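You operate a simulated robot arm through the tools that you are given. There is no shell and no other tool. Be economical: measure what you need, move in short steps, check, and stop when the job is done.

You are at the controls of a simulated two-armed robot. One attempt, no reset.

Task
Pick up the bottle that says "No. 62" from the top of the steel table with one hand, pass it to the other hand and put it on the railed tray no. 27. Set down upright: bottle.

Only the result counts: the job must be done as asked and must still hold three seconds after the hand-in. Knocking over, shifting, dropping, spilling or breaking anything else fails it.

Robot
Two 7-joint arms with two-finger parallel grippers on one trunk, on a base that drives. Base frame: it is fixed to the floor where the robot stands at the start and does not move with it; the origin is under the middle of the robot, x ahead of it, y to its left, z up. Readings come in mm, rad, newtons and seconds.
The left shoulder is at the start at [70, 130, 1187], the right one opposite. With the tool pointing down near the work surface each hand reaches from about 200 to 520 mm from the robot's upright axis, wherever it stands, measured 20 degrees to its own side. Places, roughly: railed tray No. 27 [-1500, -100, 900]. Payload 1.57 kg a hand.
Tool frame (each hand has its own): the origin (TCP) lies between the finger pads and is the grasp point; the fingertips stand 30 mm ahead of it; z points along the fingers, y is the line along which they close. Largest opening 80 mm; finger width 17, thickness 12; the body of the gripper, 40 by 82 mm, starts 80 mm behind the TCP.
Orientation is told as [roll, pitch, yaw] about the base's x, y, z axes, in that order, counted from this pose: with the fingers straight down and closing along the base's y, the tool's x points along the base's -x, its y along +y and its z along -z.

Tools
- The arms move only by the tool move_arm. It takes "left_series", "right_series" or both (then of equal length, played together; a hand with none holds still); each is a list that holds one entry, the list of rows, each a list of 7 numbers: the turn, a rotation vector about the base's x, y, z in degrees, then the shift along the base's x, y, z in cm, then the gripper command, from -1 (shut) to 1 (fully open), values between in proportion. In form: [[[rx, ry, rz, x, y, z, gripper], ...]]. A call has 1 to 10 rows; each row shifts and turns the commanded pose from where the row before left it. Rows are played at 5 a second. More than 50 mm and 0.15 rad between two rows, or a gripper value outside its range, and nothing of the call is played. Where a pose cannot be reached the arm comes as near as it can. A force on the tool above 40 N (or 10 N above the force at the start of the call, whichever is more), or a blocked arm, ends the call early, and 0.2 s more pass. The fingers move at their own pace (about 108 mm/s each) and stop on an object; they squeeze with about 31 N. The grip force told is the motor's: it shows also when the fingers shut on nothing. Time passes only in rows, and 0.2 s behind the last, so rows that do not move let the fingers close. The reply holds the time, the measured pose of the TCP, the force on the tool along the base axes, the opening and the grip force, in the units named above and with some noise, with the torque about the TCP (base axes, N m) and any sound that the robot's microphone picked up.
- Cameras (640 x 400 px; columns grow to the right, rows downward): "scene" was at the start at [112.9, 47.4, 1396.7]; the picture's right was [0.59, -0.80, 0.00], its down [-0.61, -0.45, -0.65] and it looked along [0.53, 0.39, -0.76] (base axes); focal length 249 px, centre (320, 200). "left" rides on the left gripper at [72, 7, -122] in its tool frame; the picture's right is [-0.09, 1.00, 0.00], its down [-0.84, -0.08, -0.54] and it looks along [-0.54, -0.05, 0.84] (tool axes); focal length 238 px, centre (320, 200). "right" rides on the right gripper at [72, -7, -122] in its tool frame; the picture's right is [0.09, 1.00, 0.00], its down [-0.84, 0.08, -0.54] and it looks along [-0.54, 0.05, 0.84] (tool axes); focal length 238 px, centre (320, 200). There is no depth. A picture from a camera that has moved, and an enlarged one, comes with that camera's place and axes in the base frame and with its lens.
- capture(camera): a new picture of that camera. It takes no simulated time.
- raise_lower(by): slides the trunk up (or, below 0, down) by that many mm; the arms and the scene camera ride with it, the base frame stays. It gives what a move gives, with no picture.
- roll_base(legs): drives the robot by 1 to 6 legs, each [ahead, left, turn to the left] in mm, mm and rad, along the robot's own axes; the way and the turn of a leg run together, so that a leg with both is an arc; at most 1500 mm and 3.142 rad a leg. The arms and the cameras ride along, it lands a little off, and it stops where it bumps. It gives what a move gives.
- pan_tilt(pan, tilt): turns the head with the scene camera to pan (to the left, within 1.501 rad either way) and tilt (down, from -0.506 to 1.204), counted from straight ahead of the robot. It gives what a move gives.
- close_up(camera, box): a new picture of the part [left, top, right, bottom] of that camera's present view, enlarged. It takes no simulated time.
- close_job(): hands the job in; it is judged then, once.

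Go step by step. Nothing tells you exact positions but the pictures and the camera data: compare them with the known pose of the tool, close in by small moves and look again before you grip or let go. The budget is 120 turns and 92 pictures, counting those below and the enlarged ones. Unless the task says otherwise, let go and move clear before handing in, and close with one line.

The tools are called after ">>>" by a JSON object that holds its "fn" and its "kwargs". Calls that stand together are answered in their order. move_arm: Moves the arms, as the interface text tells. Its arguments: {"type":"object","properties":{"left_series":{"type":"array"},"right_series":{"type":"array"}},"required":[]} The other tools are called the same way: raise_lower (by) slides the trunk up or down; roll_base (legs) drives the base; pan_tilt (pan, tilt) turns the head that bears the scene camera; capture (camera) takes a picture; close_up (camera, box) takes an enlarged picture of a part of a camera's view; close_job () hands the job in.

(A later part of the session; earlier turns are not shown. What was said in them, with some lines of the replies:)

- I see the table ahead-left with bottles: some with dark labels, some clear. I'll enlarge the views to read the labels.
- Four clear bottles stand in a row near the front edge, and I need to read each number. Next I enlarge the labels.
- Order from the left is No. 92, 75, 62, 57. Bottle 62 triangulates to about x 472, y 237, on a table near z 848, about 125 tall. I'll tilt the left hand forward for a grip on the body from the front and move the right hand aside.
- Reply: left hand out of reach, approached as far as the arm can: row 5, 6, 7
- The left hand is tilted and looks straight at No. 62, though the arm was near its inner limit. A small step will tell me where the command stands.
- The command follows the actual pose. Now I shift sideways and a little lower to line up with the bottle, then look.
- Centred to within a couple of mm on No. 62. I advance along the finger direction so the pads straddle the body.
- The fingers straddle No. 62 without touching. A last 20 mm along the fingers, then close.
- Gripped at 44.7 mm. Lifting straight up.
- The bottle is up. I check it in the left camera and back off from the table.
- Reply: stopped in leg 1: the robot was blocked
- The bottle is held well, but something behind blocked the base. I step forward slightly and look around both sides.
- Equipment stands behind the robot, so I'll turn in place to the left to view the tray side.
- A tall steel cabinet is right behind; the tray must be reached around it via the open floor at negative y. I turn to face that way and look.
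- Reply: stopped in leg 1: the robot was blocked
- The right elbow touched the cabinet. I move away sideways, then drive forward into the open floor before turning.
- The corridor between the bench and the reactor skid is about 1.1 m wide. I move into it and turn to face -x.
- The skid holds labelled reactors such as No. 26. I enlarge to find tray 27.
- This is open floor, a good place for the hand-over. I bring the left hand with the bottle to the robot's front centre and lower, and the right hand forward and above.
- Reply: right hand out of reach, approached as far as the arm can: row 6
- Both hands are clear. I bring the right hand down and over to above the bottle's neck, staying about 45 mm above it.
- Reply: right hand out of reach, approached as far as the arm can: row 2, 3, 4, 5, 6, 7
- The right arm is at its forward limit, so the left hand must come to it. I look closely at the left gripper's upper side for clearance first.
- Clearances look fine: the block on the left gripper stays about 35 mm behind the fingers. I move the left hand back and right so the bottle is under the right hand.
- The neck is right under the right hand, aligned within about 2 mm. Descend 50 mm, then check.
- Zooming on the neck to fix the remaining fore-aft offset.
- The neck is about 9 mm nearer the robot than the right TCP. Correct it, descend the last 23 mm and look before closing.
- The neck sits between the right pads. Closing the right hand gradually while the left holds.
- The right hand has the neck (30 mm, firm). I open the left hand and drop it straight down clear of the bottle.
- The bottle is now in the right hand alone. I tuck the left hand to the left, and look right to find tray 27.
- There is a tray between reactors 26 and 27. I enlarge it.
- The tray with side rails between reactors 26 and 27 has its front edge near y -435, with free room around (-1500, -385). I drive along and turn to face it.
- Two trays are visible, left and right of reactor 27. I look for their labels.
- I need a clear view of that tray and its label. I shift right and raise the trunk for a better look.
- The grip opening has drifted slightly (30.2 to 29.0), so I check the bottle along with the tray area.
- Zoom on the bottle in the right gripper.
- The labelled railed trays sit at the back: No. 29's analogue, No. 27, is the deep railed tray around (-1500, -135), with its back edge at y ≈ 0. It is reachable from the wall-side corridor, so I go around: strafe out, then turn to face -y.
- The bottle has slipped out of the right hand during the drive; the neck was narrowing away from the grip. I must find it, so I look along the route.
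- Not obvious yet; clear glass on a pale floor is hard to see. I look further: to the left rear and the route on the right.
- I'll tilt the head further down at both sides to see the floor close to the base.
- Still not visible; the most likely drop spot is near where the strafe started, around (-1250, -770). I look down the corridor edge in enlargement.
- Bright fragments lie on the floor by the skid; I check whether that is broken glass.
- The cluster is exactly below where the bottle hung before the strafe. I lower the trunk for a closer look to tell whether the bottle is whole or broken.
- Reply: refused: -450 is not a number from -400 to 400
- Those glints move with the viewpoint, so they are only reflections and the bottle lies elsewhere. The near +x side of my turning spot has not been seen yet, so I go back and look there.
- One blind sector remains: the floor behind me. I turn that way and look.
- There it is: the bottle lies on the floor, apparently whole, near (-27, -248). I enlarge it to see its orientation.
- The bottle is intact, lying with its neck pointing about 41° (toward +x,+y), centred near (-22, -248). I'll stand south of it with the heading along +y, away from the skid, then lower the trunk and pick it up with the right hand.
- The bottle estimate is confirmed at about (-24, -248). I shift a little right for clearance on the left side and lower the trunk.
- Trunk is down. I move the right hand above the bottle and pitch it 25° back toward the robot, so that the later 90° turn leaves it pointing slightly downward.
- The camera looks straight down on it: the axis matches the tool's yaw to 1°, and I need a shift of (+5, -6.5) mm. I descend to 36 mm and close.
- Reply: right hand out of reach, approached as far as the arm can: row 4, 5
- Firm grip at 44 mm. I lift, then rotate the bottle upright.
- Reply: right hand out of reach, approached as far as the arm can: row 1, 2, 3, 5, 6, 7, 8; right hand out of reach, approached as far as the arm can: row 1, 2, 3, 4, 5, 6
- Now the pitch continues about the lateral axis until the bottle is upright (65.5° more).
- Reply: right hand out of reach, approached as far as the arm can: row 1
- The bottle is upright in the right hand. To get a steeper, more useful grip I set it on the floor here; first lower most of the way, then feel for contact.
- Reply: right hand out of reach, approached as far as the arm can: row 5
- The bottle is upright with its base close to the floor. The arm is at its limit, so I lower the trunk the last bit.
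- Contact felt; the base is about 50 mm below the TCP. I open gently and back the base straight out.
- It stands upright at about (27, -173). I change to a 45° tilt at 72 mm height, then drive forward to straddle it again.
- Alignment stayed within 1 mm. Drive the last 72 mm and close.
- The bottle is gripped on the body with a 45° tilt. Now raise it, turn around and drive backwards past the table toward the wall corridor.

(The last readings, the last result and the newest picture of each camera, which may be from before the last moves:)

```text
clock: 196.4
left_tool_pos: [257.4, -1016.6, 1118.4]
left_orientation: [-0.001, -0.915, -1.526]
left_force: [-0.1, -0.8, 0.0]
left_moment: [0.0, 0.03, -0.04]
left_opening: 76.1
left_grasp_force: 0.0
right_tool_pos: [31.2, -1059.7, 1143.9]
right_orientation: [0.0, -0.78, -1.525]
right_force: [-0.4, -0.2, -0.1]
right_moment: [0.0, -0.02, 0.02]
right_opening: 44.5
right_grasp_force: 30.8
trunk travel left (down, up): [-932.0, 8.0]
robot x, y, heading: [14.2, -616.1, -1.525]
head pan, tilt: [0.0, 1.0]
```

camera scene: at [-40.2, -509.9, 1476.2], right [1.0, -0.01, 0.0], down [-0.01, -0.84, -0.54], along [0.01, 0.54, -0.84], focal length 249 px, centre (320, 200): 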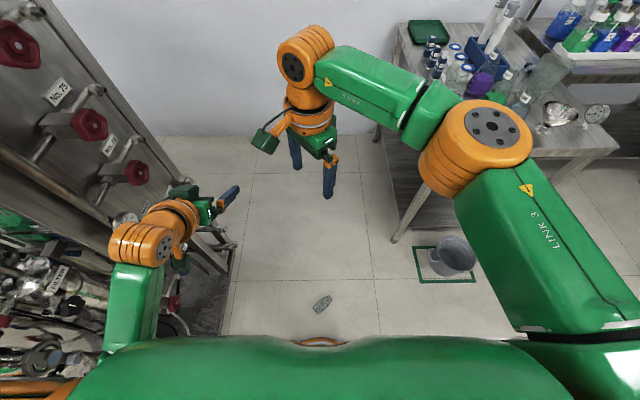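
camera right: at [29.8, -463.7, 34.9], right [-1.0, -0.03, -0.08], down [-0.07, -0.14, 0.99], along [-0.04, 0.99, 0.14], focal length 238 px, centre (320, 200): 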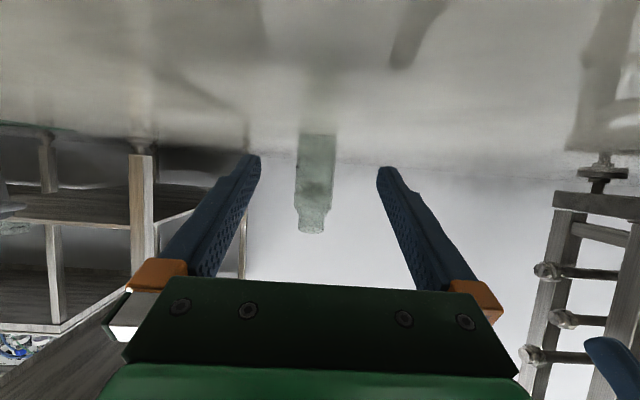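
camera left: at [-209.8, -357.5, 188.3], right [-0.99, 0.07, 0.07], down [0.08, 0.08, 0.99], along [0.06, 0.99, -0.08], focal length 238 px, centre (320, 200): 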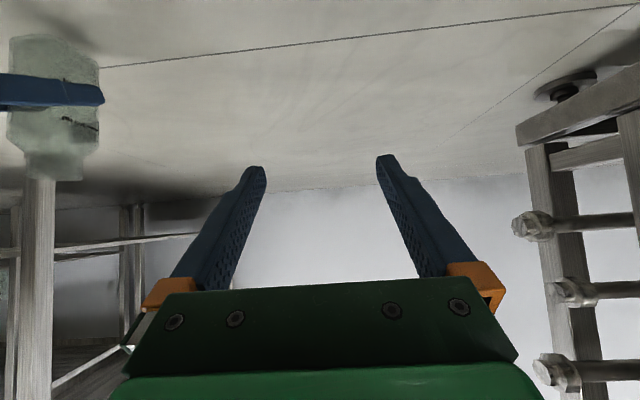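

Grip unchanged at 44.5 mm. Square up and drive backwards to the wall side.

>>> {"fn": "roll_base", "kwargs": {"legs": [[0, 0, -0.046], [-1290, 0, 0]]}}

>>> {"fn": "pan_tilt", "kwargs": {"pan": -1.3, "tilt": 0.5}}

```text
clock: 203.3
left_tool_pos: [242.4, 260.4, 1118.7]
left_orientation: [-0.002, -0.917, -1.565]
left_force: [0.8, 0.1, 0.0]
left_moment: [-0.03, -0.04, -0.01]
left_opening: 75.9
left_grasp_force: 0.1
right_tool_pos: [14.1, 225.8, 1142.9]
right_orientation: [0.003, -0.778, -1.567]
right_force: [0.7, 0.2, -1.1]
right_moment: [0.03, -0.01, -0.01]
right_opening: 44.4
right_grasp_force: 31.5
trunk travel left (down, up): [-932.0, 8.0]
robot x, y, heading: [20.0, 670.9, -1.573]
head pan, tilt: [0.0, 1.0]
```

```text
clock: 204.7
left_tool_pos: [242.2, 261.2, 1118.0]
left_orientation: [-0.003, -0.915, -1.567]
left_force: [-0.2, -0.2, 0.6]
left_moment: [0.0, -0.03, -0.02]
left_opening: 76.0
left_grasp_force: 0.1
right_tool_pos: [13.4, 227.9, 1143.6]
right_orientation: [0.001, -0.781, -1.566]
right_force: [1.0, -0.9, -1.4]
right_moment: [0.0, -0.04, 0.02]
right_opening: 44.4
right_grasp_force: 30.9
trunk travel left (down, up): [-932.0, 8.0]
robot x, y, heading: [19.0, 670.0, -1.57]
head pan, tilt: [-1.3, 0.499]
```

Past the table. Now strafe right along the wall corridor to a point before the tray, then look at it.

>>> {"fn": "roll_base", "kwargs": {"legs": [[0, -1280, 0]]}}

>>> {"fn": "pan_tilt", "kwargs": {"pan": -0.4, "tilt": 0.75}}

>>> {"fn": "capture", "kwargs": {"camera": "scene"}}

```text
clock: 211.2
left_tool_pos: [-1061.9, 272.0, 1118.1]
left_orientation: [-0.005, -0.916, -1.592]
left_force: [-0.5, 0.6, -0.5]
left_moment: [-0.03, -0.01, -0.01]
left_opening: 76.3
left_grasp_force: 0.0
right_tool_pos: [-1291.2, 244.4, 1144.2]
right_orientation: [0.0, -0.779, -1.591]
right_force: [1.1, -1.2, -0.5]
right_moment: [0.01, -0.05, 0.02]
right_opening: 44.4
right_grasp_force: 31.1
trunk travel left (down, up): [-932.0, 8.0]
robot x, y, heading: [-1275.4, 685.5, -1.598]
head pan, tilt: [-1.3, 0.499]
```

```text
clock: 212.4
left_tool_pos: [-1062.1, 272.0, 1117.9]
left_orientation: [-0.001, -0.915, -1.595]
left_force: [0.6, -0.4, 0.1]
left_moment: [-0.01, -0.02, -0.01]
left_opening: 75.9
left_grasp_force: 0.0
right_tool_pos: [-1293.0, 243.5, 1141.6]
right_orientation: [0.0, -0.78, -1.594]
right_force: [0.0, 0.1, 0.1]
right_moment: [-0.02, 0.02, -0.01]
right_opening: 44.2
right_grasp_force: 31.4
trunk travel left (down, up): [-932.0, 8.0]
robot x, y, heading: [-1275.0, 683.4, -1.595]
head pan, tilt: [-0.4, 0.75]
```

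```text
3 pictures are left
camera scene: at [-1311.5, 561.6, 1512.4], right [-0.91, 0.41, 0.0], down [0.28, 0.62, -0.73], along [-0.3, -0.67, -0.68], focal length 249 px, centre (320, 200)
```

scene: 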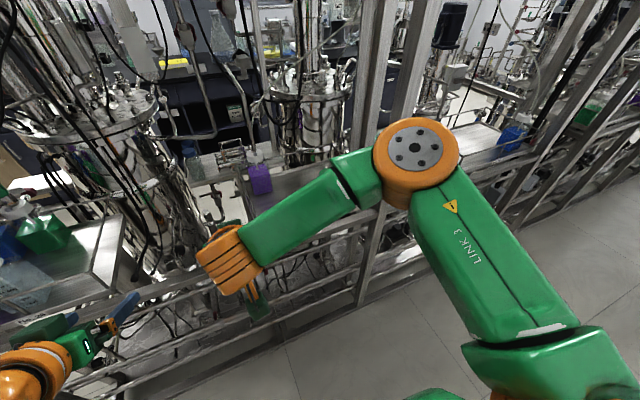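

The purple bottle on the tray appears near (-1400, -180). One enlargement to see the tray's near edge, rails and free area.

>>> {"fn": "close_up", "kwargs": {"camera": "scene", "box": [170, 110, 410, 260]}}

```text
2.67 times, centred on (290, 185) of scene
camera zoom: at [-1311.5, 561.6, 1512.4], right [-0.91, 0.41, 0.0], down [0.28, 0.62, -0.73], along [-0.3, -0.67, -0.68], focal length 663 px, centre (400, 240)
```

zoom: 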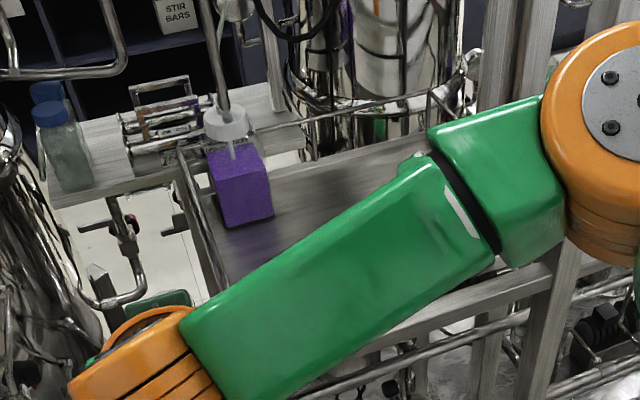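

The rear railed tray (with the purple bottle at about (-1404, -163)) spans roughly x -1650…-1350, y -250…+60. I target (-1510, -60). First I pull the left hand back so it stays clear of reactor 26's piping.

>>> {"fn": "move_arm", "kwargs": {"left_series": [[[7.5, -0.18, 0, 1.2, 2.1, 0, 0.9], [7.5, -0.18, 0, 1.2, 2.1, 0, 0.9], [7.5, -0.18, 0, 1.2, 2.1, 0, 0.9], [7.5, -0.18, 0, 1.2, 2.1, 0, 0.9], [7.5, -0.18, 0, 1.2, 2.1, 0, 0.9], [7.5, -0.18, 0, 1.2, 2.1, 0, 0.9], [7.5, -0.18, 0, 1.2, 2.1, 0, 0.9], [0, 0, 0, 0, 0, 0, 0.9]]]}}

>>> {"fn": "roll_base", "kwargs": {"legs": [[0, -205, 0.025]]}}

```text
clock: 214.2
left_tool_pos: [-979.4, 418.3, 1118.2]
left_orientation: [0.001, 0.001, -1.592]
left_force: [0.3, 1.2, -0.6]
left_moment: [0.02, 0.0, -0.03]
left_opening: 76.1
left_grasp_force: 0.0
right_tool_pos: [-1291.3, 244.7, 1143.0]
right_orientation: [0.001, -0.781, -1.593]
right_force: [0.5, -0.5, 0.9]
right_moment: [-0.02, -0.04, 0.01]
right_opening: 44.5
right_grasp_force: 31.5
trunk travel left (down, up): [-932.0, 8.0]
robot x, y, heading: [-1279.4, 684.5, -1.596]
head pan, tilt: [-0.4, 0.75]
```

```text
clock: 215.9
left_tool_pos: [-1171.8, 429.3, 1118.1]
left_orientation: [-0.003, 0.0, -1.564]
left_force: [0.3, 0.5, 0.5]
left_moment: [0.01, 0.02, -0.01]
left_opening: 76.0
left_grasp_force: 0.1
right_tool_pos: [-1480.7, 245.6, 1143.2]
right_orientation: [-0.003, -0.779, -1.56]
right_force: [0.6, 0.0, -0.2]
right_moment: [-0.03, -0.01, -0.02]
right_opening: 44.6
right_grasp_force: 31.2
trunk travel left (down, up): [-932.0, 8.0]
robot x, y, heading: [-1483.4, 688.3, -1.567]
head pan, tilt: [-0.4, 0.75]
```

I take one right-wrist view toward the tray before advancing.

>>> {"fn": "capture", "kwargs": {"camera": "right"}}

```text
1 pictures are left
camera right: at [-1488.7, 382.3, 1179.1], right [1.0, 0.07, -0.07], down [0.08, -0.21, 0.97], along [0.06, -0.97, -0.22], focal length 238 px, centre (320, 200)
```

right: 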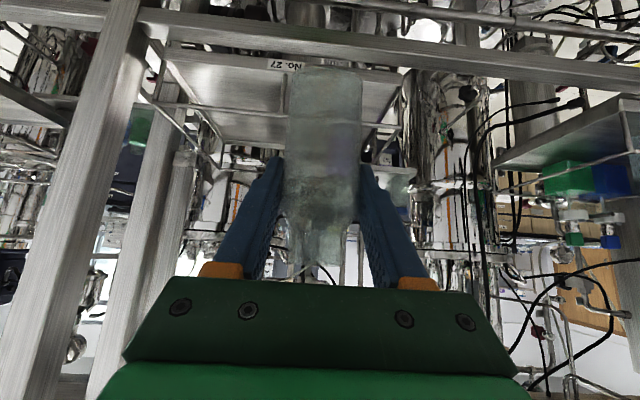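

The label on the near edge reads "No. 27": tray confirmed, x from about -1714 to -1353, near edge y ≈ 76 with a rail at z ≈ 997. To keep the elbow clear of the post near x -1730, I stretch the arm forward first.

>>> {"fn": "move_arm", "kwargs": {"right_series": [[[0, 0, 0, 0, -2.1, 0, -1], [0, 0, 0, 0, -2.1, 0, -1], [0, 0, 0, 0, -2.1, 0, -1], [0, 0, 0, 0, -2.1, 0, -1], [0, 0, 0, 0, -2.1, 0, -1], [0, 0, 0, 0, 0, 0, -1]]]}}

>>> {"fn": "roll_base", "kwargs": {"legs": [[0, -50, 0]]}}

```text
clock: 217.3
left_tool_pos: [-1176.1, 429.0, 1119.1]
left_orientation: [-0.001, 0.001, -1.565]
left_force: [-0.3, 0.8, 0.3]
left_moment: [-0.03, -0.01, 0.0]
left_opening: 75.8
left_grasp_force: 0.1
right_tool_pos: [-1483.9, 142.1, 1142.5]
right_orientation: [0.001, -0.779, -1.563]
right_force: [-0.7, 0.0, -0.6]
right_moment: [0.0, 0.02, 0.0]
right_opening: 44.7
right_grasp_force: 31.2
trunk travel left (down, up): [-932.0, 8.0]
robot x, y, heading: [-1481.8, 688.6, -1.57]
head pan, tilt: [-0.4, 0.75]
```

```text
clock: 218.2
left_tool_pos: [-1217.6, 429.6, 1117.0]
left_orientation: [-0.009, -0.001, -1.563]
left_force: [-0.1, 0.0, 0.1]
left_moment: [0.03, 0.07, -0.01]
left_opening: 75.7
left_grasp_force: 0.1
right_tool_pos: [-1525.9, 141.9, 1143.1]
right_orientation: [-0.011, -0.781, -1.555]
right_force: [0.6, -0.3, -0.5]
right_moment: [-0.01, 0.04, -0.06]
right_opening: 44.6
right_grasp_force: 31.4
trunk travel left (down, up): [-932.0, 8.0]
robot x, y, heading: [-1529.0, 690.7, -1.57]
head pan, tilt: [-0.4, 0.75]
```

Drive forward 146 mm so the bottle is over the tray, about 80 mm inside the near rail.

>>> {"fn": "roll_base", "kwargs": {"legs": [[146, 0, 0]]}}

>>> {"fn": "pan_tilt", "kwargs": {"pan": 0.2, "tilt": 0.85}}

>>> {"fn": "raise_lower", "kwargs": {"by": -80}}

```text
clock: 219.5
left_tool_pos: [-1225.1, 288.0, 1118.5]
left_orientation: [-0.002, -0.004, -1.563]
left_force: [0.3, 0.5, -0.2]
left_moment: [-0.01, -0.01, -0.03]
left_opening: 75.8
left_grasp_force: 0.0
right_tool_pos: [-1530.6, -0.2, 1144.4]
right_orientation: [-0.001, -0.784, -1.562]
right_force: [0.6, 0.0, -0.3]
right_moment: [0.01, 0.01, 0.02]
right_opening: 44.5
right_grasp_force: 30.8
trunk travel left (down, up): [-932.0, 8.0]
robot x, y, heading: [-1532.5, 541.7, -1.566]
head pan, tilt: [-0.4, 0.75]
```

```text
clock: 220.5
left_tool_pos: [-1225.3, 284.1, 1118.1]
left_orientation: [0.0, 0.0, -1.562]
left_force: [0.6, -0.3, -0.3]
left_moment: [0.02, -0.02, 0.05]
left_opening: 76.0
left_grasp_force: 0.1
right_tool_pos: [-1531.2, -4.4, 1143.5]
right_orientation: [0.003, -0.78, -1.562]
right_force: [-0.2, 0.1, 0.3]
right_moment: [0.01, 0.05, 0.02]
right_opening: 44.5
right_grasp_force: 30.5
trunk travel left (down, up): [-932.0, 8.0]
robot x, y, heading: [-1530.4, 544.8, -1.566]
head pan, tilt: [0.201, 0.85]
```

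```text
clock: 221.7
left_tool_pos: [-1225.3, 285.6, 1038.2]
left_orientation: [-0.001, 0.0, -1.563]
left_force: [-0.8, 0.6, -0.4]
left_moment: [0.0, -0.03, -0.01]
left_opening: 75.9
left_grasp_force: 0.1
right_tool_pos: [-1531.4, -3.3, 1063.1]
right_orientation: [0.001, -0.78, -1.56]
right_force: [-1.4, -0.1, 0.0]
right_moment: [-0.01, 0.01, 0.01]
right_opening: 44.6
right_grasp_force: 31.0
trunk travel left (down, up): [-852.0, 88.0]
robot x, y, heading: [-1529.3, 544.4, -1.563]
head pan, tilt: [0.201, 0.85]
```

Lowering stepwise with force checks; a tray contact should show an upward force with almost no torque.

>>> {"fn": "raise_lower", "kwargs": {"by": -50}}

>>> {"fn": "raise_lower", "kwargs": {"by": -15}}

>>> {"fn": "raise_lower", "kwargs": {"by": -8}}

```text
clock: 222.6
left_tool_pos: [-1225.0, 285.2, 988.9]
left_orientation: [0.0, -0.001, -1.563]
left_force: [0.2, -0.3, -0.4]
left_moment: [0.01, 0.01, -0.04]
left_opening: 76.0
left_grasp_force: 0.0
right_tool_pos: [-1531.3, -3.5, 1014.2]
right_orientation: [0.002, -0.782, -1.561]
right_force: [0.0, 0.4, -1.1]
right_moment: [0.03, -0.03, 0.02]
right_opening: 44.4
right_grasp_force: 31.4
trunk travel left (down, up): [-802.0, 138.0]
robot x, y, heading: [-1531.2, 542.3, -1.558]
head pan, tilt: [0.201, 0.85]
```

```text
clock: 223.3
left_tool_pos: [-1225.1, 284.5, 973.4]
left_orientation: [0.001, 0.001, -1.562]
left_force: [-0.1, 0.2, 0.7]
left_moment: [0.0, 0.02, 0.0]
left_opening: 75.9
left_grasp_force: 0.1
right_tool_pos: [-1532.0, -4.5, 998.4]
right_orientation: [0.001, -0.781, -1.562]
right_force: [-0.4, -0.3, -1.0]
right_moment: [0.0, -0.03, -0.01]
right_opening: 44.4
right_grasp_force: 30.8
trunk travel left (down, up): [-787.0, 153.0]
robot x, y, heading: [-1532.0, 545.1, -1.567]
head pan, tilt: [0.201, 0.85]
```

```text
clock: 223.8
left_tool_pos: [-1224.1, 284.5, 964.9]
left_orientation: [-0.002, 0.0, -1.562]
left_force: [0.6, 0.3, -0.2]
left_moment: [-0.03, 0.02, -0.02]
left_opening: 76.0
left_grasp_force: 0.1
right_tool_pos: [-1531.7, -4.2, 990.2]
right_orientation: [0.002, -0.779, -1.561]
right_force: [-0.3, -0.1, 0.4]
right_moment: [0.0, 0.01, -0.02]
right_opening: 44.5
right_grasp_force: 31.3
trunk travel left (down, up): [-779.0, 161.0]
robot x, y, heading: [-1526.1, 545.7, -1.559]
head pan, tilt: [0.201, 0.85]
```

>>> {"fn": "raise_lower", "kwargs": {"by": -6}}

>>> {"fn": "raise_lower", "kwargs": {"by": -4}}

>>> {"fn": "raise_lower", "kwargs": {"by": -3}}

>>> {"fn": "raise_lower", "kwargs": {"by": -3}}

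```text
clock: 224.4
left_tool_pos: [-1224.4, 285.2, 959.2]
left_orientation: [0.002, 0.001, -1.562]
left_force: [0.2, -0.4, -0.2]
left_moment: [0.03, 0.0, 0.0]
left_opening: 76.2
left_grasp_force: 0.1
right_tool_pos: [-1532.1, -2.8, 985.0]
right_orientation: [0.002, -0.777, -1.559]
right_force: [0.1, 0.3, -0.6]
right_moment: [-0.01, -0.02, -0.01]
right_opening: 44.6
right_grasp_force: 30.4
trunk travel left (down, up): [-773.0, 167.0]
robot x, y, heading: [-1533.0, 544.9, -1.562]
head pan, tilt: [0.201, 0.85]
```

```text
clock: 224.9
left_tool_pos: [-1225.0, 284.0, 954.8]
left_orientation: [0.0, 0.0, -1.563]
left_force: [-0.2, 0.5, -0.5]
left_moment: [0.01, 0.04, 0.04]
left_opening: 76.4
left_grasp_force: 0.1
right_tool_pos: [-1532.4, -4.3, 979.4]
right_orientation: [0.002, -0.78, -1.562]
right_force: [0.8, -0.1, -0.4]
right_moment: [0.04, 0.03, 0.02]
right_opening: 44.8
right_grasp_force: 31.0
trunk travel left (down, up): [-769.0, 171.0]
robot x, y, heading: [-1528.7, 542.1, -1.56]
head pan, tilt: [0.201, 0.85]
```

```text
clock: 225.4
left_tool_pos: [-1224.6, 283.8, 952.8]
left_orientation: [0.001, 0.0, -1.561]
left_force: [-0.5, 0.3, 0.4]
left_moment: [0.03, -0.02, -0.01]
left_opening: 75.9
left_grasp_force: 0.0
right_tool_pos: [-1532.1, -4.0, 977.4]
right_orientation: [0.003, -0.781, -1.56]
right_force: [-0.5, -0.3, 0.3]
right_moment: [0.05, 0.01, -0.02]
right_opening: 44.6
right_grasp_force: 31.0
trunk travel left (down, up): [-766.0, 174.0]
robot x, y, heading: [-1530.8, 543.9, -1.56]
head pan, tilt: [0.201, 0.85]
```

```text
clock: 225.9
left_tool_pos: [-1225.0, 285.2, 949.5]
left_orientation: [0.0, -0.001, -1.563]
left_force: [0.9, -0.2, 0.1]
left_moment: [0.0, 0.04, -0.05]
left_opening: 75.8
left_grasp_force: 0.2
right_tool_pos: [-1532.0, -3.1, 974.0]
right_orientation: [0.002, -0.781, -1.559]
right_force: [0.1, 0.4, -0.7]
right_moment: [0.01, 0.0, 0.0]
right_opening: 44.4
right_grasp_force: 30.9
trunk travel left (down, up): [-763.0, 177.0]
robot x, y, heading: [-1533.0, 542.8, -1.562]
head pan, tilt: [0.201, 0.85]
```

>>> {"fn": "raise_lower", "kwargs": {"by": -2}}

>>> {"fn": "raise_lower", "kwargs": {"by": -2}}

>>> {"fn": "raise_lower", "kwargs": {"by": -2}}

>>> {"fn": "close_up", "kwargs": {"camera": "scene", "box": [180, 60, 500, 290]}}

```text
clock: 226.5
left_tool_pos: [-1225.5, 284.3, 947.1]
left_orientation: [-0.002, 0.001, -1.563]
left_force: [-0.7, 0.1, -1.0]
left_moment: [0.0, 0.0, 0.02]
left_opening: 76.0
left_grasp_force: 0.0
right_tool_pos: [-1531.0, -3.5, 971.7]
right_orientation: [0.002, -0.782, -1.559]
right_force: [-0.3, 0.3, -1.5]
right_moment: [0.01, 0.02, -0.01]
right_opening: 44.6
right_grasp_force: 31.2
trunk travel left (down, up): [-761.0, 179.0]
robot x, y, heading: [-1531.7, 546.7, -1.562]
head pan, tilt: [0.201, 0.85]
```

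```text
clock: 227.0
left_tool_pos: [-1225.3, 284.0, 944.9]
left_orientation: [0.0, 0.001, -1.561]
left_force: [-0.4, 0.4, 0.4]
left_moment: [0.0, -0.04, 0.01]
left_opening: 76.2
left_grasp_force: 0.1
right_tool_pos: [-1531.8, -3.5, 970.7]
right_orientation: [0.004, -0.78, -1.561]
right_force: [-0.1, 0.5, 0.1]
right_moment: [-0.05, -0.03, 0.02]
right_opening: 44.6
right_grasp_force: 31.5
trunk travel left (down, up): [-759.0, 181.0]
robot x, y, heading: [-1528.9, 544.0, -1.564]
head pan, tilt: [0.201, 0.85]
```

```text
clock: 227.5
left_tool_pos: [-1225.2, 284.6, 943.7]
left_orientation: [0.002, -0.002, -1.562]
left_force: [-0.1, 0.0, 0.0]
left_moment: [0.01, 0.02, -0.01]
left_opening: 76.0
left_grasp_force: 0.2
right_tool_pos: [-1532.0, -4.1, 968.7]
right_orientation: [0.001, -0.779, -1.56]
right_force: [0.3, 0.2, -0.8]
right_moment: [-0.02, 0.02, 0.04]
right_opening: 44.2
right_grasp_force: 30.7
trunk travel left (down, up): [-757.0, 183.0]
robot x, y, heading: [-1529.7, 542.7, -1.56]
head pan, tilt: [0.201, 0.85]
```

```text
1.74 times, centred on (340, 175) of scene
camera zoom: at [-1514.0, 417.3, 1329.3], right [-0.98, -0.21, 0.0], down [-0.15, 0.74, -0.66], along [0.14, -0.65, -0.75], focal length 432 px, centre (285, 244)
```

zoom: 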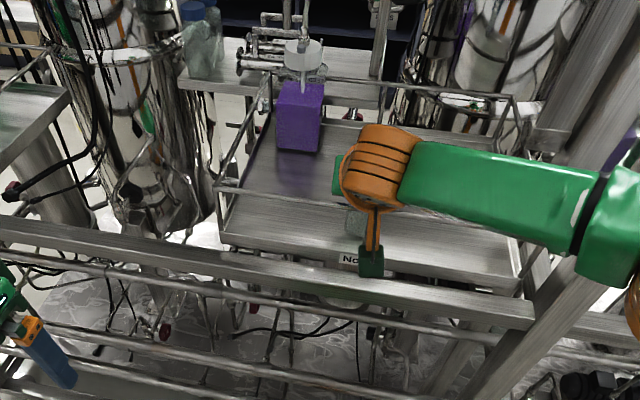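

The picture shows the bottle above tray 27. Combining front and rear views puts the tray at z ≈ 889, near edge y ≈ 25–35 and rail z ≈ 972, so I'm a bit too near the rail: I raise 40 mm, go 45 mm deeper and lower again.

>>> {"fn": "raise_lower", "kwargs": {"by": 40}}

>>> {"fn": "roll_base", "kwargs": {"legs": [[45, 0, 0]]}}

>>> {"fn": "raise_lower", "kwargs": {"by": -38}}

>>> {"fn": "raise_lower", "kwargs": {"by": -4}}

>>> {"fn": "raise_lower", "kwargs": {"by": -2}}

>>> {"fn": "raise_lower", "kwargs": {"by": -2}}

```text
clock: 228.3
left_tool_pos: [-1226.1, 285.0, 984.0]
left_orientation: [0.0, 0.0, -1.564]
left_force: [-0.2, -0.1, -0.5]
left_moment: [0.04, -0.02, 0.0]
left_opening: 76.2
left_grasp_force: 0.0
right_tool_pos: [-1530.7, -4.9, 1007.9]
right_orientation: [0.001, -0.782, -1.559]
right_force: [-0.3, -0.6, -0.4]
right_moment: [0.0, 0.0, 0.0]
right_opening: 44.3
right_grasp_force: 31.0
trunk travel left (down, up): [-797.0, 143.0]
robot x, y, heading: [-1530.6, 544.1, -1.563]
head pan, tilt: [0.201, 0.85]
```

```text
clock: 229.2
left_tool_pos: [-1224.7, 246.0, 985.5]
left_orientation: [0.0, -0.005, -1.563]
left_force: [-0.1, 0.7, 0.5]
left_moment: [-0.09, 0.02, 0.02]
left_opening: 76.3
left_grasp_force: 0.1
right_tool_pos: [-1532.2, -42.5, 1011.0]
right_orientation: [0.001, -0.786, -1.56]
right_force: [0.2, 0.8, -0.3]
right_moment: [0.02, 0.04, -0.03]
right_opening: 44.3
right_grasp_force: 31.3
trunk travel left (down, up): [-797.0, 143.0]
robot x, y, heading: [-1533.2, 498.5, -1.565]
head pan, tilt: [0.201, 0.85]
```

```text
clock: 230.1
left_tool_pos: [-1225.4, 241.2, 943.7]
left_orientation: [0.0, 0.001, -1.561]
left_force: [1.5, -0.3, 0.6]
left_moment: [0.02, 0.0, -0.01]
left_opening: 75.8
left_grasp_force: 0.1
right_tool_pos: [-1530.1, -48.1, 970.0]
right_orientation: [0.002, -0.779, -1.56]
right_force: [0.1, -0.3, -1.0]
right_moment: [0.0, 0.0, -0.02]
right_opening: 44.5
right_grasp_force: 31.1
trunk travel left (down, up): [-759.0, 181.0]
robot x, y, heading: [-1530.7, 499.2, -1.564]
head pan, tilt: [0.201, 0.85]
```

```text
clock: 230.6
left_tool_pos: [-1224.9, 240.4, 940.3]
left_orientation: [0.0, 0.0, -1.563]
left_force: [0.7, -0.5, 0.6]
left_moment: [0.04, 0.03, -0.02]
left_opening: 76.1
left_grasp_force: 0.1
right_tool_pos: [-1532.4, -48.5, 965.9]
right_orientation: [0.002, -0.778, -1.562]
right_force: [0.0, -0.5, -0.1]
right_moment: [-0.02, 0.0, 0.02]
right_opening: 44.3
right_grasp_force: 31.2
trunk travel left (down, up): [-755.0, 185.0]
robot x, y, heading: [-1530.8, 501.9, -1.567]
head pan, tilt: [0.201, 0.85]
```

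```text
clock: 231.1
left_tool_pos: [-1225.6, 241.1, 938.8]
left_orientation: [0.001, 0.002, -1.562]
left_force: [0.0, -1.3, -1.2]
left_moment: [0.0, 0.01, -0.02]
left_opening: 76.0
left_grasp_force: 0.0
right_tool_pos: [-1532.3, -47.1, 964.7]
right_orientation: [0.004, -0.778, -1.559]
right_force: [0.3, 0.5, 0.9]
right_moment: [0.0, 0.0, 0.02]
right_opening: 44.7
right_grasp_force: 31.3
trunk travel left (down, up): [-753.0, 187.0]
robot x, y, heading: [-1531.2, 496.9, -1.568]
head pan, tilt: [0.201, 0.85]
```

```text
clock: 231.6
left_tool_pos: [-1223.9, 240.4, 937.6]
left_orientation: [-0.001, 0.001, -1.563]
left_force: [-0.2, -0.1, 0.4]
left_moment: [0.02, -0.02, -0.01]
left_opening: 76.1
left_grasp_force: 0.1
right_tool_pos: [-1531.9, -46.9, 962.8]
right_orientation: [0.001, -0.78, -1.559]
right_force: [-1.0, -0.4, -0.9]
right_moment: [0.02, -0.02, 0.0]
right_opening: 44.2
right_grasp_force: 31.1
trunk travel left (down, up): [-751.0, 189.0]
robot x, y, heading: [-1531.1, 499.5, -1.566]
head pan, tilt: [0.201, 0.85]
```

>>> {"fn": "raise_lower", "kwargs": {"by": -2}}

>>> {"fn": "raise_lower", "kwargs": {"by": -2}}

>>> {"fn": "raise_lower", "kwargs": {"by": -2}}

>>> {"fn": "raise_lower", "kwargs": {"by": -2}}

```text
clock: 232.2
left_tool_pos: [-1224.2, 240.4, 935.1]
left_orientation: [0.001, -0.001, -1.562]
left_force: [0.3, 0.7, -0.2]
left_moment: [0.01, 0.0, 0.01]
left_opening: 75.7
left_grasp_force: 0.0
right_tool_pos: [-1530.4, -48.5, 960.4]
right_orientation: [0.001, -0.781, -1.559]
right_force: [0.5, 0.8, -0.8]
right_moment: [0.01, 0.0, 0.02]
right_opening: 44.5
right_grasp_force: 31.1
trunk travel left (down, up): [-749.0, 191.0]
robot x, y, heading: [-1532.2, 501.5, -1.563]
head pan, tilt: [0.201, 0.85]
```

```text
clock: 232.7
left_tool_pos: [-1224.3, 241.0, 932.8]
left_orientation: [0.001, 0.0, -1.562]
left_force: [0.6, 0.5, -1.0]
left_moment: [0.0, -0.02, 0.0]
left_opening: 76.1
left_grasp_force: 0.0
right_tool_pos: [-1531.3, -48.7, 958.5]
right_orientation: [0.002, -0.779, -1.561]
right_force: [0.3, -0.8, -0.9]
right_moment: [-0.02, 0.0, 0.0]
right_opening: 44.4
right_grasp_force: 31.2
trunk travel left (down, up): [-747.0, 193.0]
robot x, y, heading: [-1527.8, 498.8, -1.566]
head pan, tilt: [0.201, 0.85]
```

```text
clock: 233.2
left_tool_pos: [-1223.3, 241.2, 930.4]
left_orientation: [0.0, -0.001, -1.561]
left_force: [-0.1, 0.3, -0.4]
left_moment: [0.0, -0.03, 0.0]
left_opening: 75.8
left_grasp_force: 0.0
right_tool_pos: [-1531.9, -47.1, 956.6]
right_orientation: [0.002, -0.781, -1.56]
right_force: [0.5, -0.2, -1.1]
right_moment: [-0.02, 0.0, 0.01]
right_opening: 44.6
right_grasp_force: 31.3
trunk travel left (down, up): [-745.0, 195.0]
robot x, y, heading: [-1531.6, 497.7, -1.565]
head pan, tilt: [0.201, 0.85]
```

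```text
clock: 233.7
left_tool_pos: [-1224.5, 241.1, 927.8]
left_orientation: [0.0, 0.0, -1.564]
left_force: [-0.1, -0.2, 0.3]
left_moment: [0.0, 0.03, 0.0]
left_opening: 76.2
left_grasp_force: 0.1
right_tool_pos: [-1531.1, -47.9, 953.6]
right_orientation: [0.002, -0.78, -1.56]
right_force: [-0.3, -0.5, 0.2]
right_moment: [0.05, 0.0, 0.0]
right_opening: 44.5
right_grasp_force: 31.3
trunk travel left (down, up): [-743.0, 197.0]
robot x, y, heading: [-1526.8, 497.2, -1.563]
head pan, tilt: [0.201, 0.85]
```

Still free at base height ≈ 882; continuing in small steps.

>>> {"fn": "raise_lower", "kwargs": {"by": -2}}

>>> {"fn": "raise_lower", "kwargs": {"by": -2}}

>>> {"fn": "raise_lower", "kwargs": {"by": -2}}

>>> {"fn": "raise_lower", "kwargs": {"by": -2}}

```text
clock: 234.2
left_tool_pos: [-1224.2, 241.5, 926.7]
left_orientation: [0.0, 0.0, -1.562]
left_force: [-0.7, 0.6, -0.3]
left_moment: [0.02, 0.03, 0.0]
left_opening: 75.8
left_grasp_force: 0.0
right_tool_pos: [-1530.8, -47.9, 951.2]
right_orientation: [0.002, -0.78, -1.56]
right_force: [0.3, -0.7, -0.4]
right_moment: [-0.04, 0.02, 0.02]
right_opening: 44.5
right_grasp_force: 30.9
trunk travel left (down, up): [-741.0, 199.0]
robot x, y, heading: [-1530.5, 500.1, -1.558]
head pan, tilt: [0.201, 0.85]
```

```text
clock: 234.8
left_tool_pos: [-1224.6, 241.7, 925.2]
left_orientation: [-0.001, -0.001, -1.563]
left_force: [0.4, 0.0, 0.5]
left_moment: [0.0, 0.01, -0.01]
left_opening: 75.9
left_grasp_force: 0.1
right_tool_pos: [-1532.7, -46.0, 952.3]
right_orientation: [0.004, -0.783, -1.561]
right_force: [-0.7, -3.0, 8.5]
right_moment: [-0.18, -0.06, 0.0]
right_opening: 44.5
right_grasp_force: 30.9
trunk travel left (down, up): [-739.0, 201.0]
robot x, y, heading: [-1531.1, 495.7, -1.56]
head pan, tilt: [0.201, 0.85]
```

```text
clock: 235.3
left_tool_pos: [-1224.7, 243.9, 924.2]
left_orientation: [-0.002, -0.002, -1.562]
left_force: [-0.6, 0.3, -0.2]
left_moment: [-0.01, 0.0, 0.01]
left_opening: 76.0
left_grasp_force: 0.0
right_tool_pos: [-1531.6, -46.6, 952.3]
right_orientation: [0.003, -0.788, -1.561]
right_force: [-0.5, -6.2, 21.8]
right_moment: [-0.42, 0.05, 0.03]
right_opening: 44.6
right_grasp_force: 31.1
trunk travel left (down, up): [-737.0, 203.0]
robot x, y, heading: [-1532.4, 498.7, -1.564]
head pan, tilt: [0.201, 0.85]
```

```text
clock: 235.8
left_tool_pos: [-1224.9, 244.7, 921.6]
left_orientation: [-0.001, -0.004, -1.562]
left_force: [-1.1, 0.0, 0.9]
left_moment: [0.01, 0.0, 0.03]
left_opening: 76.1
left_grasp_force: 0.0
right_tool_pos: [-1532.6, -44.5, 948.9]
right_orientation: [0.002, -0.785, -1.56]
right_force: [0.6, -5.8, 23.3]
right_moment: [-0.17, 0.15, 0.06]
right_opening: 44.3
right_grasp_force: 31.3
trunk travel left (down, up): [-735.0, 205.0]
robot x, y, heading: [-1529.7, 502.7, -1.565]
head pan, tilt: [0.201, 0.85]
```

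Contact: the force line passes through the bottle's base directly below the grasp, so it stands on the tray (z ≈ 880). I relieve the pressure and open gently.

>>> {"fn": "raise_lower", "kwargs": {"by": 3}}

>>> {"fn": "move_arm", "kwargs": {"right_series": [[[0, 0, 0, 0, 0, 0, 0.15], [0, 0, 0, 0, 0, 0, 0.3], [0, 0, 0, 0, 0, 0, 0.5], [0, 0, 0, 0, 0, 0, 0.7], [0, 0, 0, 0, 0, 0, 0.7]]]}}

```text
clock: 236.3
left_tool_pos: [-1224.4, 242.7, 923.7]
left_orientation: [-0.001, -0.003, -1.562]
left_force: [0.3, -0.1, -0.2]
left_moment: [0.02, 0.0, 0.03]
left_opening: 76.0
left_grasp_force: 0.1
right_tool_pos: [-1532.0, -44.4, 949.3]
right_orientation: [0.002, -0.778, -1.562]
right_force: [-0.4, 1.0, 5.8]
right_moment: [0.18, -0.05, 0.01]
right_opening: 44.6
right_grasp_force: 31.1
trunk travel left (down, up): [-738.0, 202.0]
robot x, y, heading: [-1530.5, 500.8, -1.559]
head pan, tilt: [0.201, 0.85]
```

```text
clock: 237.5
left_tool_pos: [-1224.3, 241.9, 924.5]
left_orientation: [0.0, 0.0, -1.561]
left_force: [0.3, 0.2, 0.2]
left_moment: [0.04, 0.02, 0.0]
left_opening: 76.1
left_grasp_force: 0.0
right_tool_pos: [-1531.3, -45.9, 949.6]
right_orientation: [0.002, -0.78, -1.561]
right_force: [0.4, -1.0, 1.2]
right_moment: [-0.02, -0.01, -0.03]
right_opening: 67.9
right_grasp_force: 0.1
trunk travel left (down, up): [-738.0, 202.0]
robot x, y, heading: [-1534.8, 498.9, -1.57]
head pan, tilt: [0.201, 0.85]
```

Released; the bottle stands by itself. I open fully and raise the trunk straight up clear of it, then back away.

>>> {"fn": "move_arm", "kwargs": {"right_series": [[[0, 0, 0, 0, 0, 0, 1], [0, 0, 0, 0, 0, 0, 1]]]}}

>>> {"fn": "raise_lower", "kwargs": {"by": 195}}

>>> {"fn": "roll_base", "kwargs": {"legs": [[-150, 0, 0]]}}

>>> {"fn": "capture", "kwargs": {"camera": "right"}}

```text
clock: 238.1
left_tool_pos: [-1223.7, 241.0, 925.0]
left_orientation: [-0.001, -0.001, -1.562]
left_force: [0.4, -0.6, -0.5]
left_moment: [0.01, 0.02, 0.0]
left_opening: 76.1
left_grasp_force: 0.1
right_tool_pos: [-1531.4, -46.9, 948.4]
right_orientation: [0.002, -0.778, -1.561]
right_force: [0.8, 0.5, 0.2]
right_moment: [-0.01, 0.01, 0.01]
right_opening: 79.9
right_grasp_force: 0.0
trunk travel left (down, up): [-738.0, 202.0]
robot x, y, heading: [-1533.7, 501.8, -1.565]
head pan, tilt: [0.201, 0.85]
```

```text
clock: 240.2
left_tool_pos: [-1223.3, 241.7, 1119.9]
left_orientation: [-0.002, 0.0, -1.562]
left_force: [0.3, -0.8, 0.2]
left_moment: [-0.01, 0.01, 0.02]
left_opening: 75.9
left_grasp_force: 0.0
right_tool_pos: [-1531.1, -46.7, 1144.2]
right_orientation: [0.0, -0.781, -1.56]
right_force: [0.5, -1.3, -0.2]
right_moment: [0.0, 0.01, 0.01]
right_opening: 80.2
right_grasp_force: 0.0
trunk travel left (down, up): [-933.0, 7.0]
robot x, y, heading: [-1533.1, 497.4, -1.563]
head pan, tilt: [0.201, 0.85]
```

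```text
clock: 241.6
left_tool_pos: [-1224.8, 390.8, 1118.9]
left_orientation: [0.001, 0.003, -1.562]
left_force: [0.4, 0.3, 0.0]
left_moment: [0.0, -0.01, 0.01]
left_opening: 76.0
left_grasp_force: 0.1
right_tool_pos: [-1533.5, 101.7, 1141.4]
right_orientation: [0.0, -0.776, -1.561]
right_force: [-0.2, 0.5, -0.1]
right_moment: [0.0, 0.03, 0.02]
right_opening: 79.9
right_grasp_force: 0.0
trunk travel left (down, up): [-933.0, 7.0]
robot x, y, heading: [-1534.2, 650.9, -1.566]
head pan, tilt: [0.201, 0.85]
```

```text
refused: no pictures are left
```

The readings show a clean release and the hand well clear, but I have no pictures left to confirm the bottle by eye. I'm handing in now.

>>> {"fn": "close_job", "kwargs": {}}

```text
The job is handed in.
```

I set bottle No. 62 on railed tray No. 27 and it should be standing upright. I had no pictures left to check it after letting go, so that rests on the contact and release forces. The left hand picked it off the table and passed it to the right. On the way the right hand lost its grip and the bottle fell to the floor. It looked unbroken, so I picked it up with the right hand, stood it on the floor to get a better grip, and carried it on to the tray. Earlier, the robot also bumped the cabinet beside the reactors twice, once reversing and once turning. I saw nothing out of place there, but didn't look closely.
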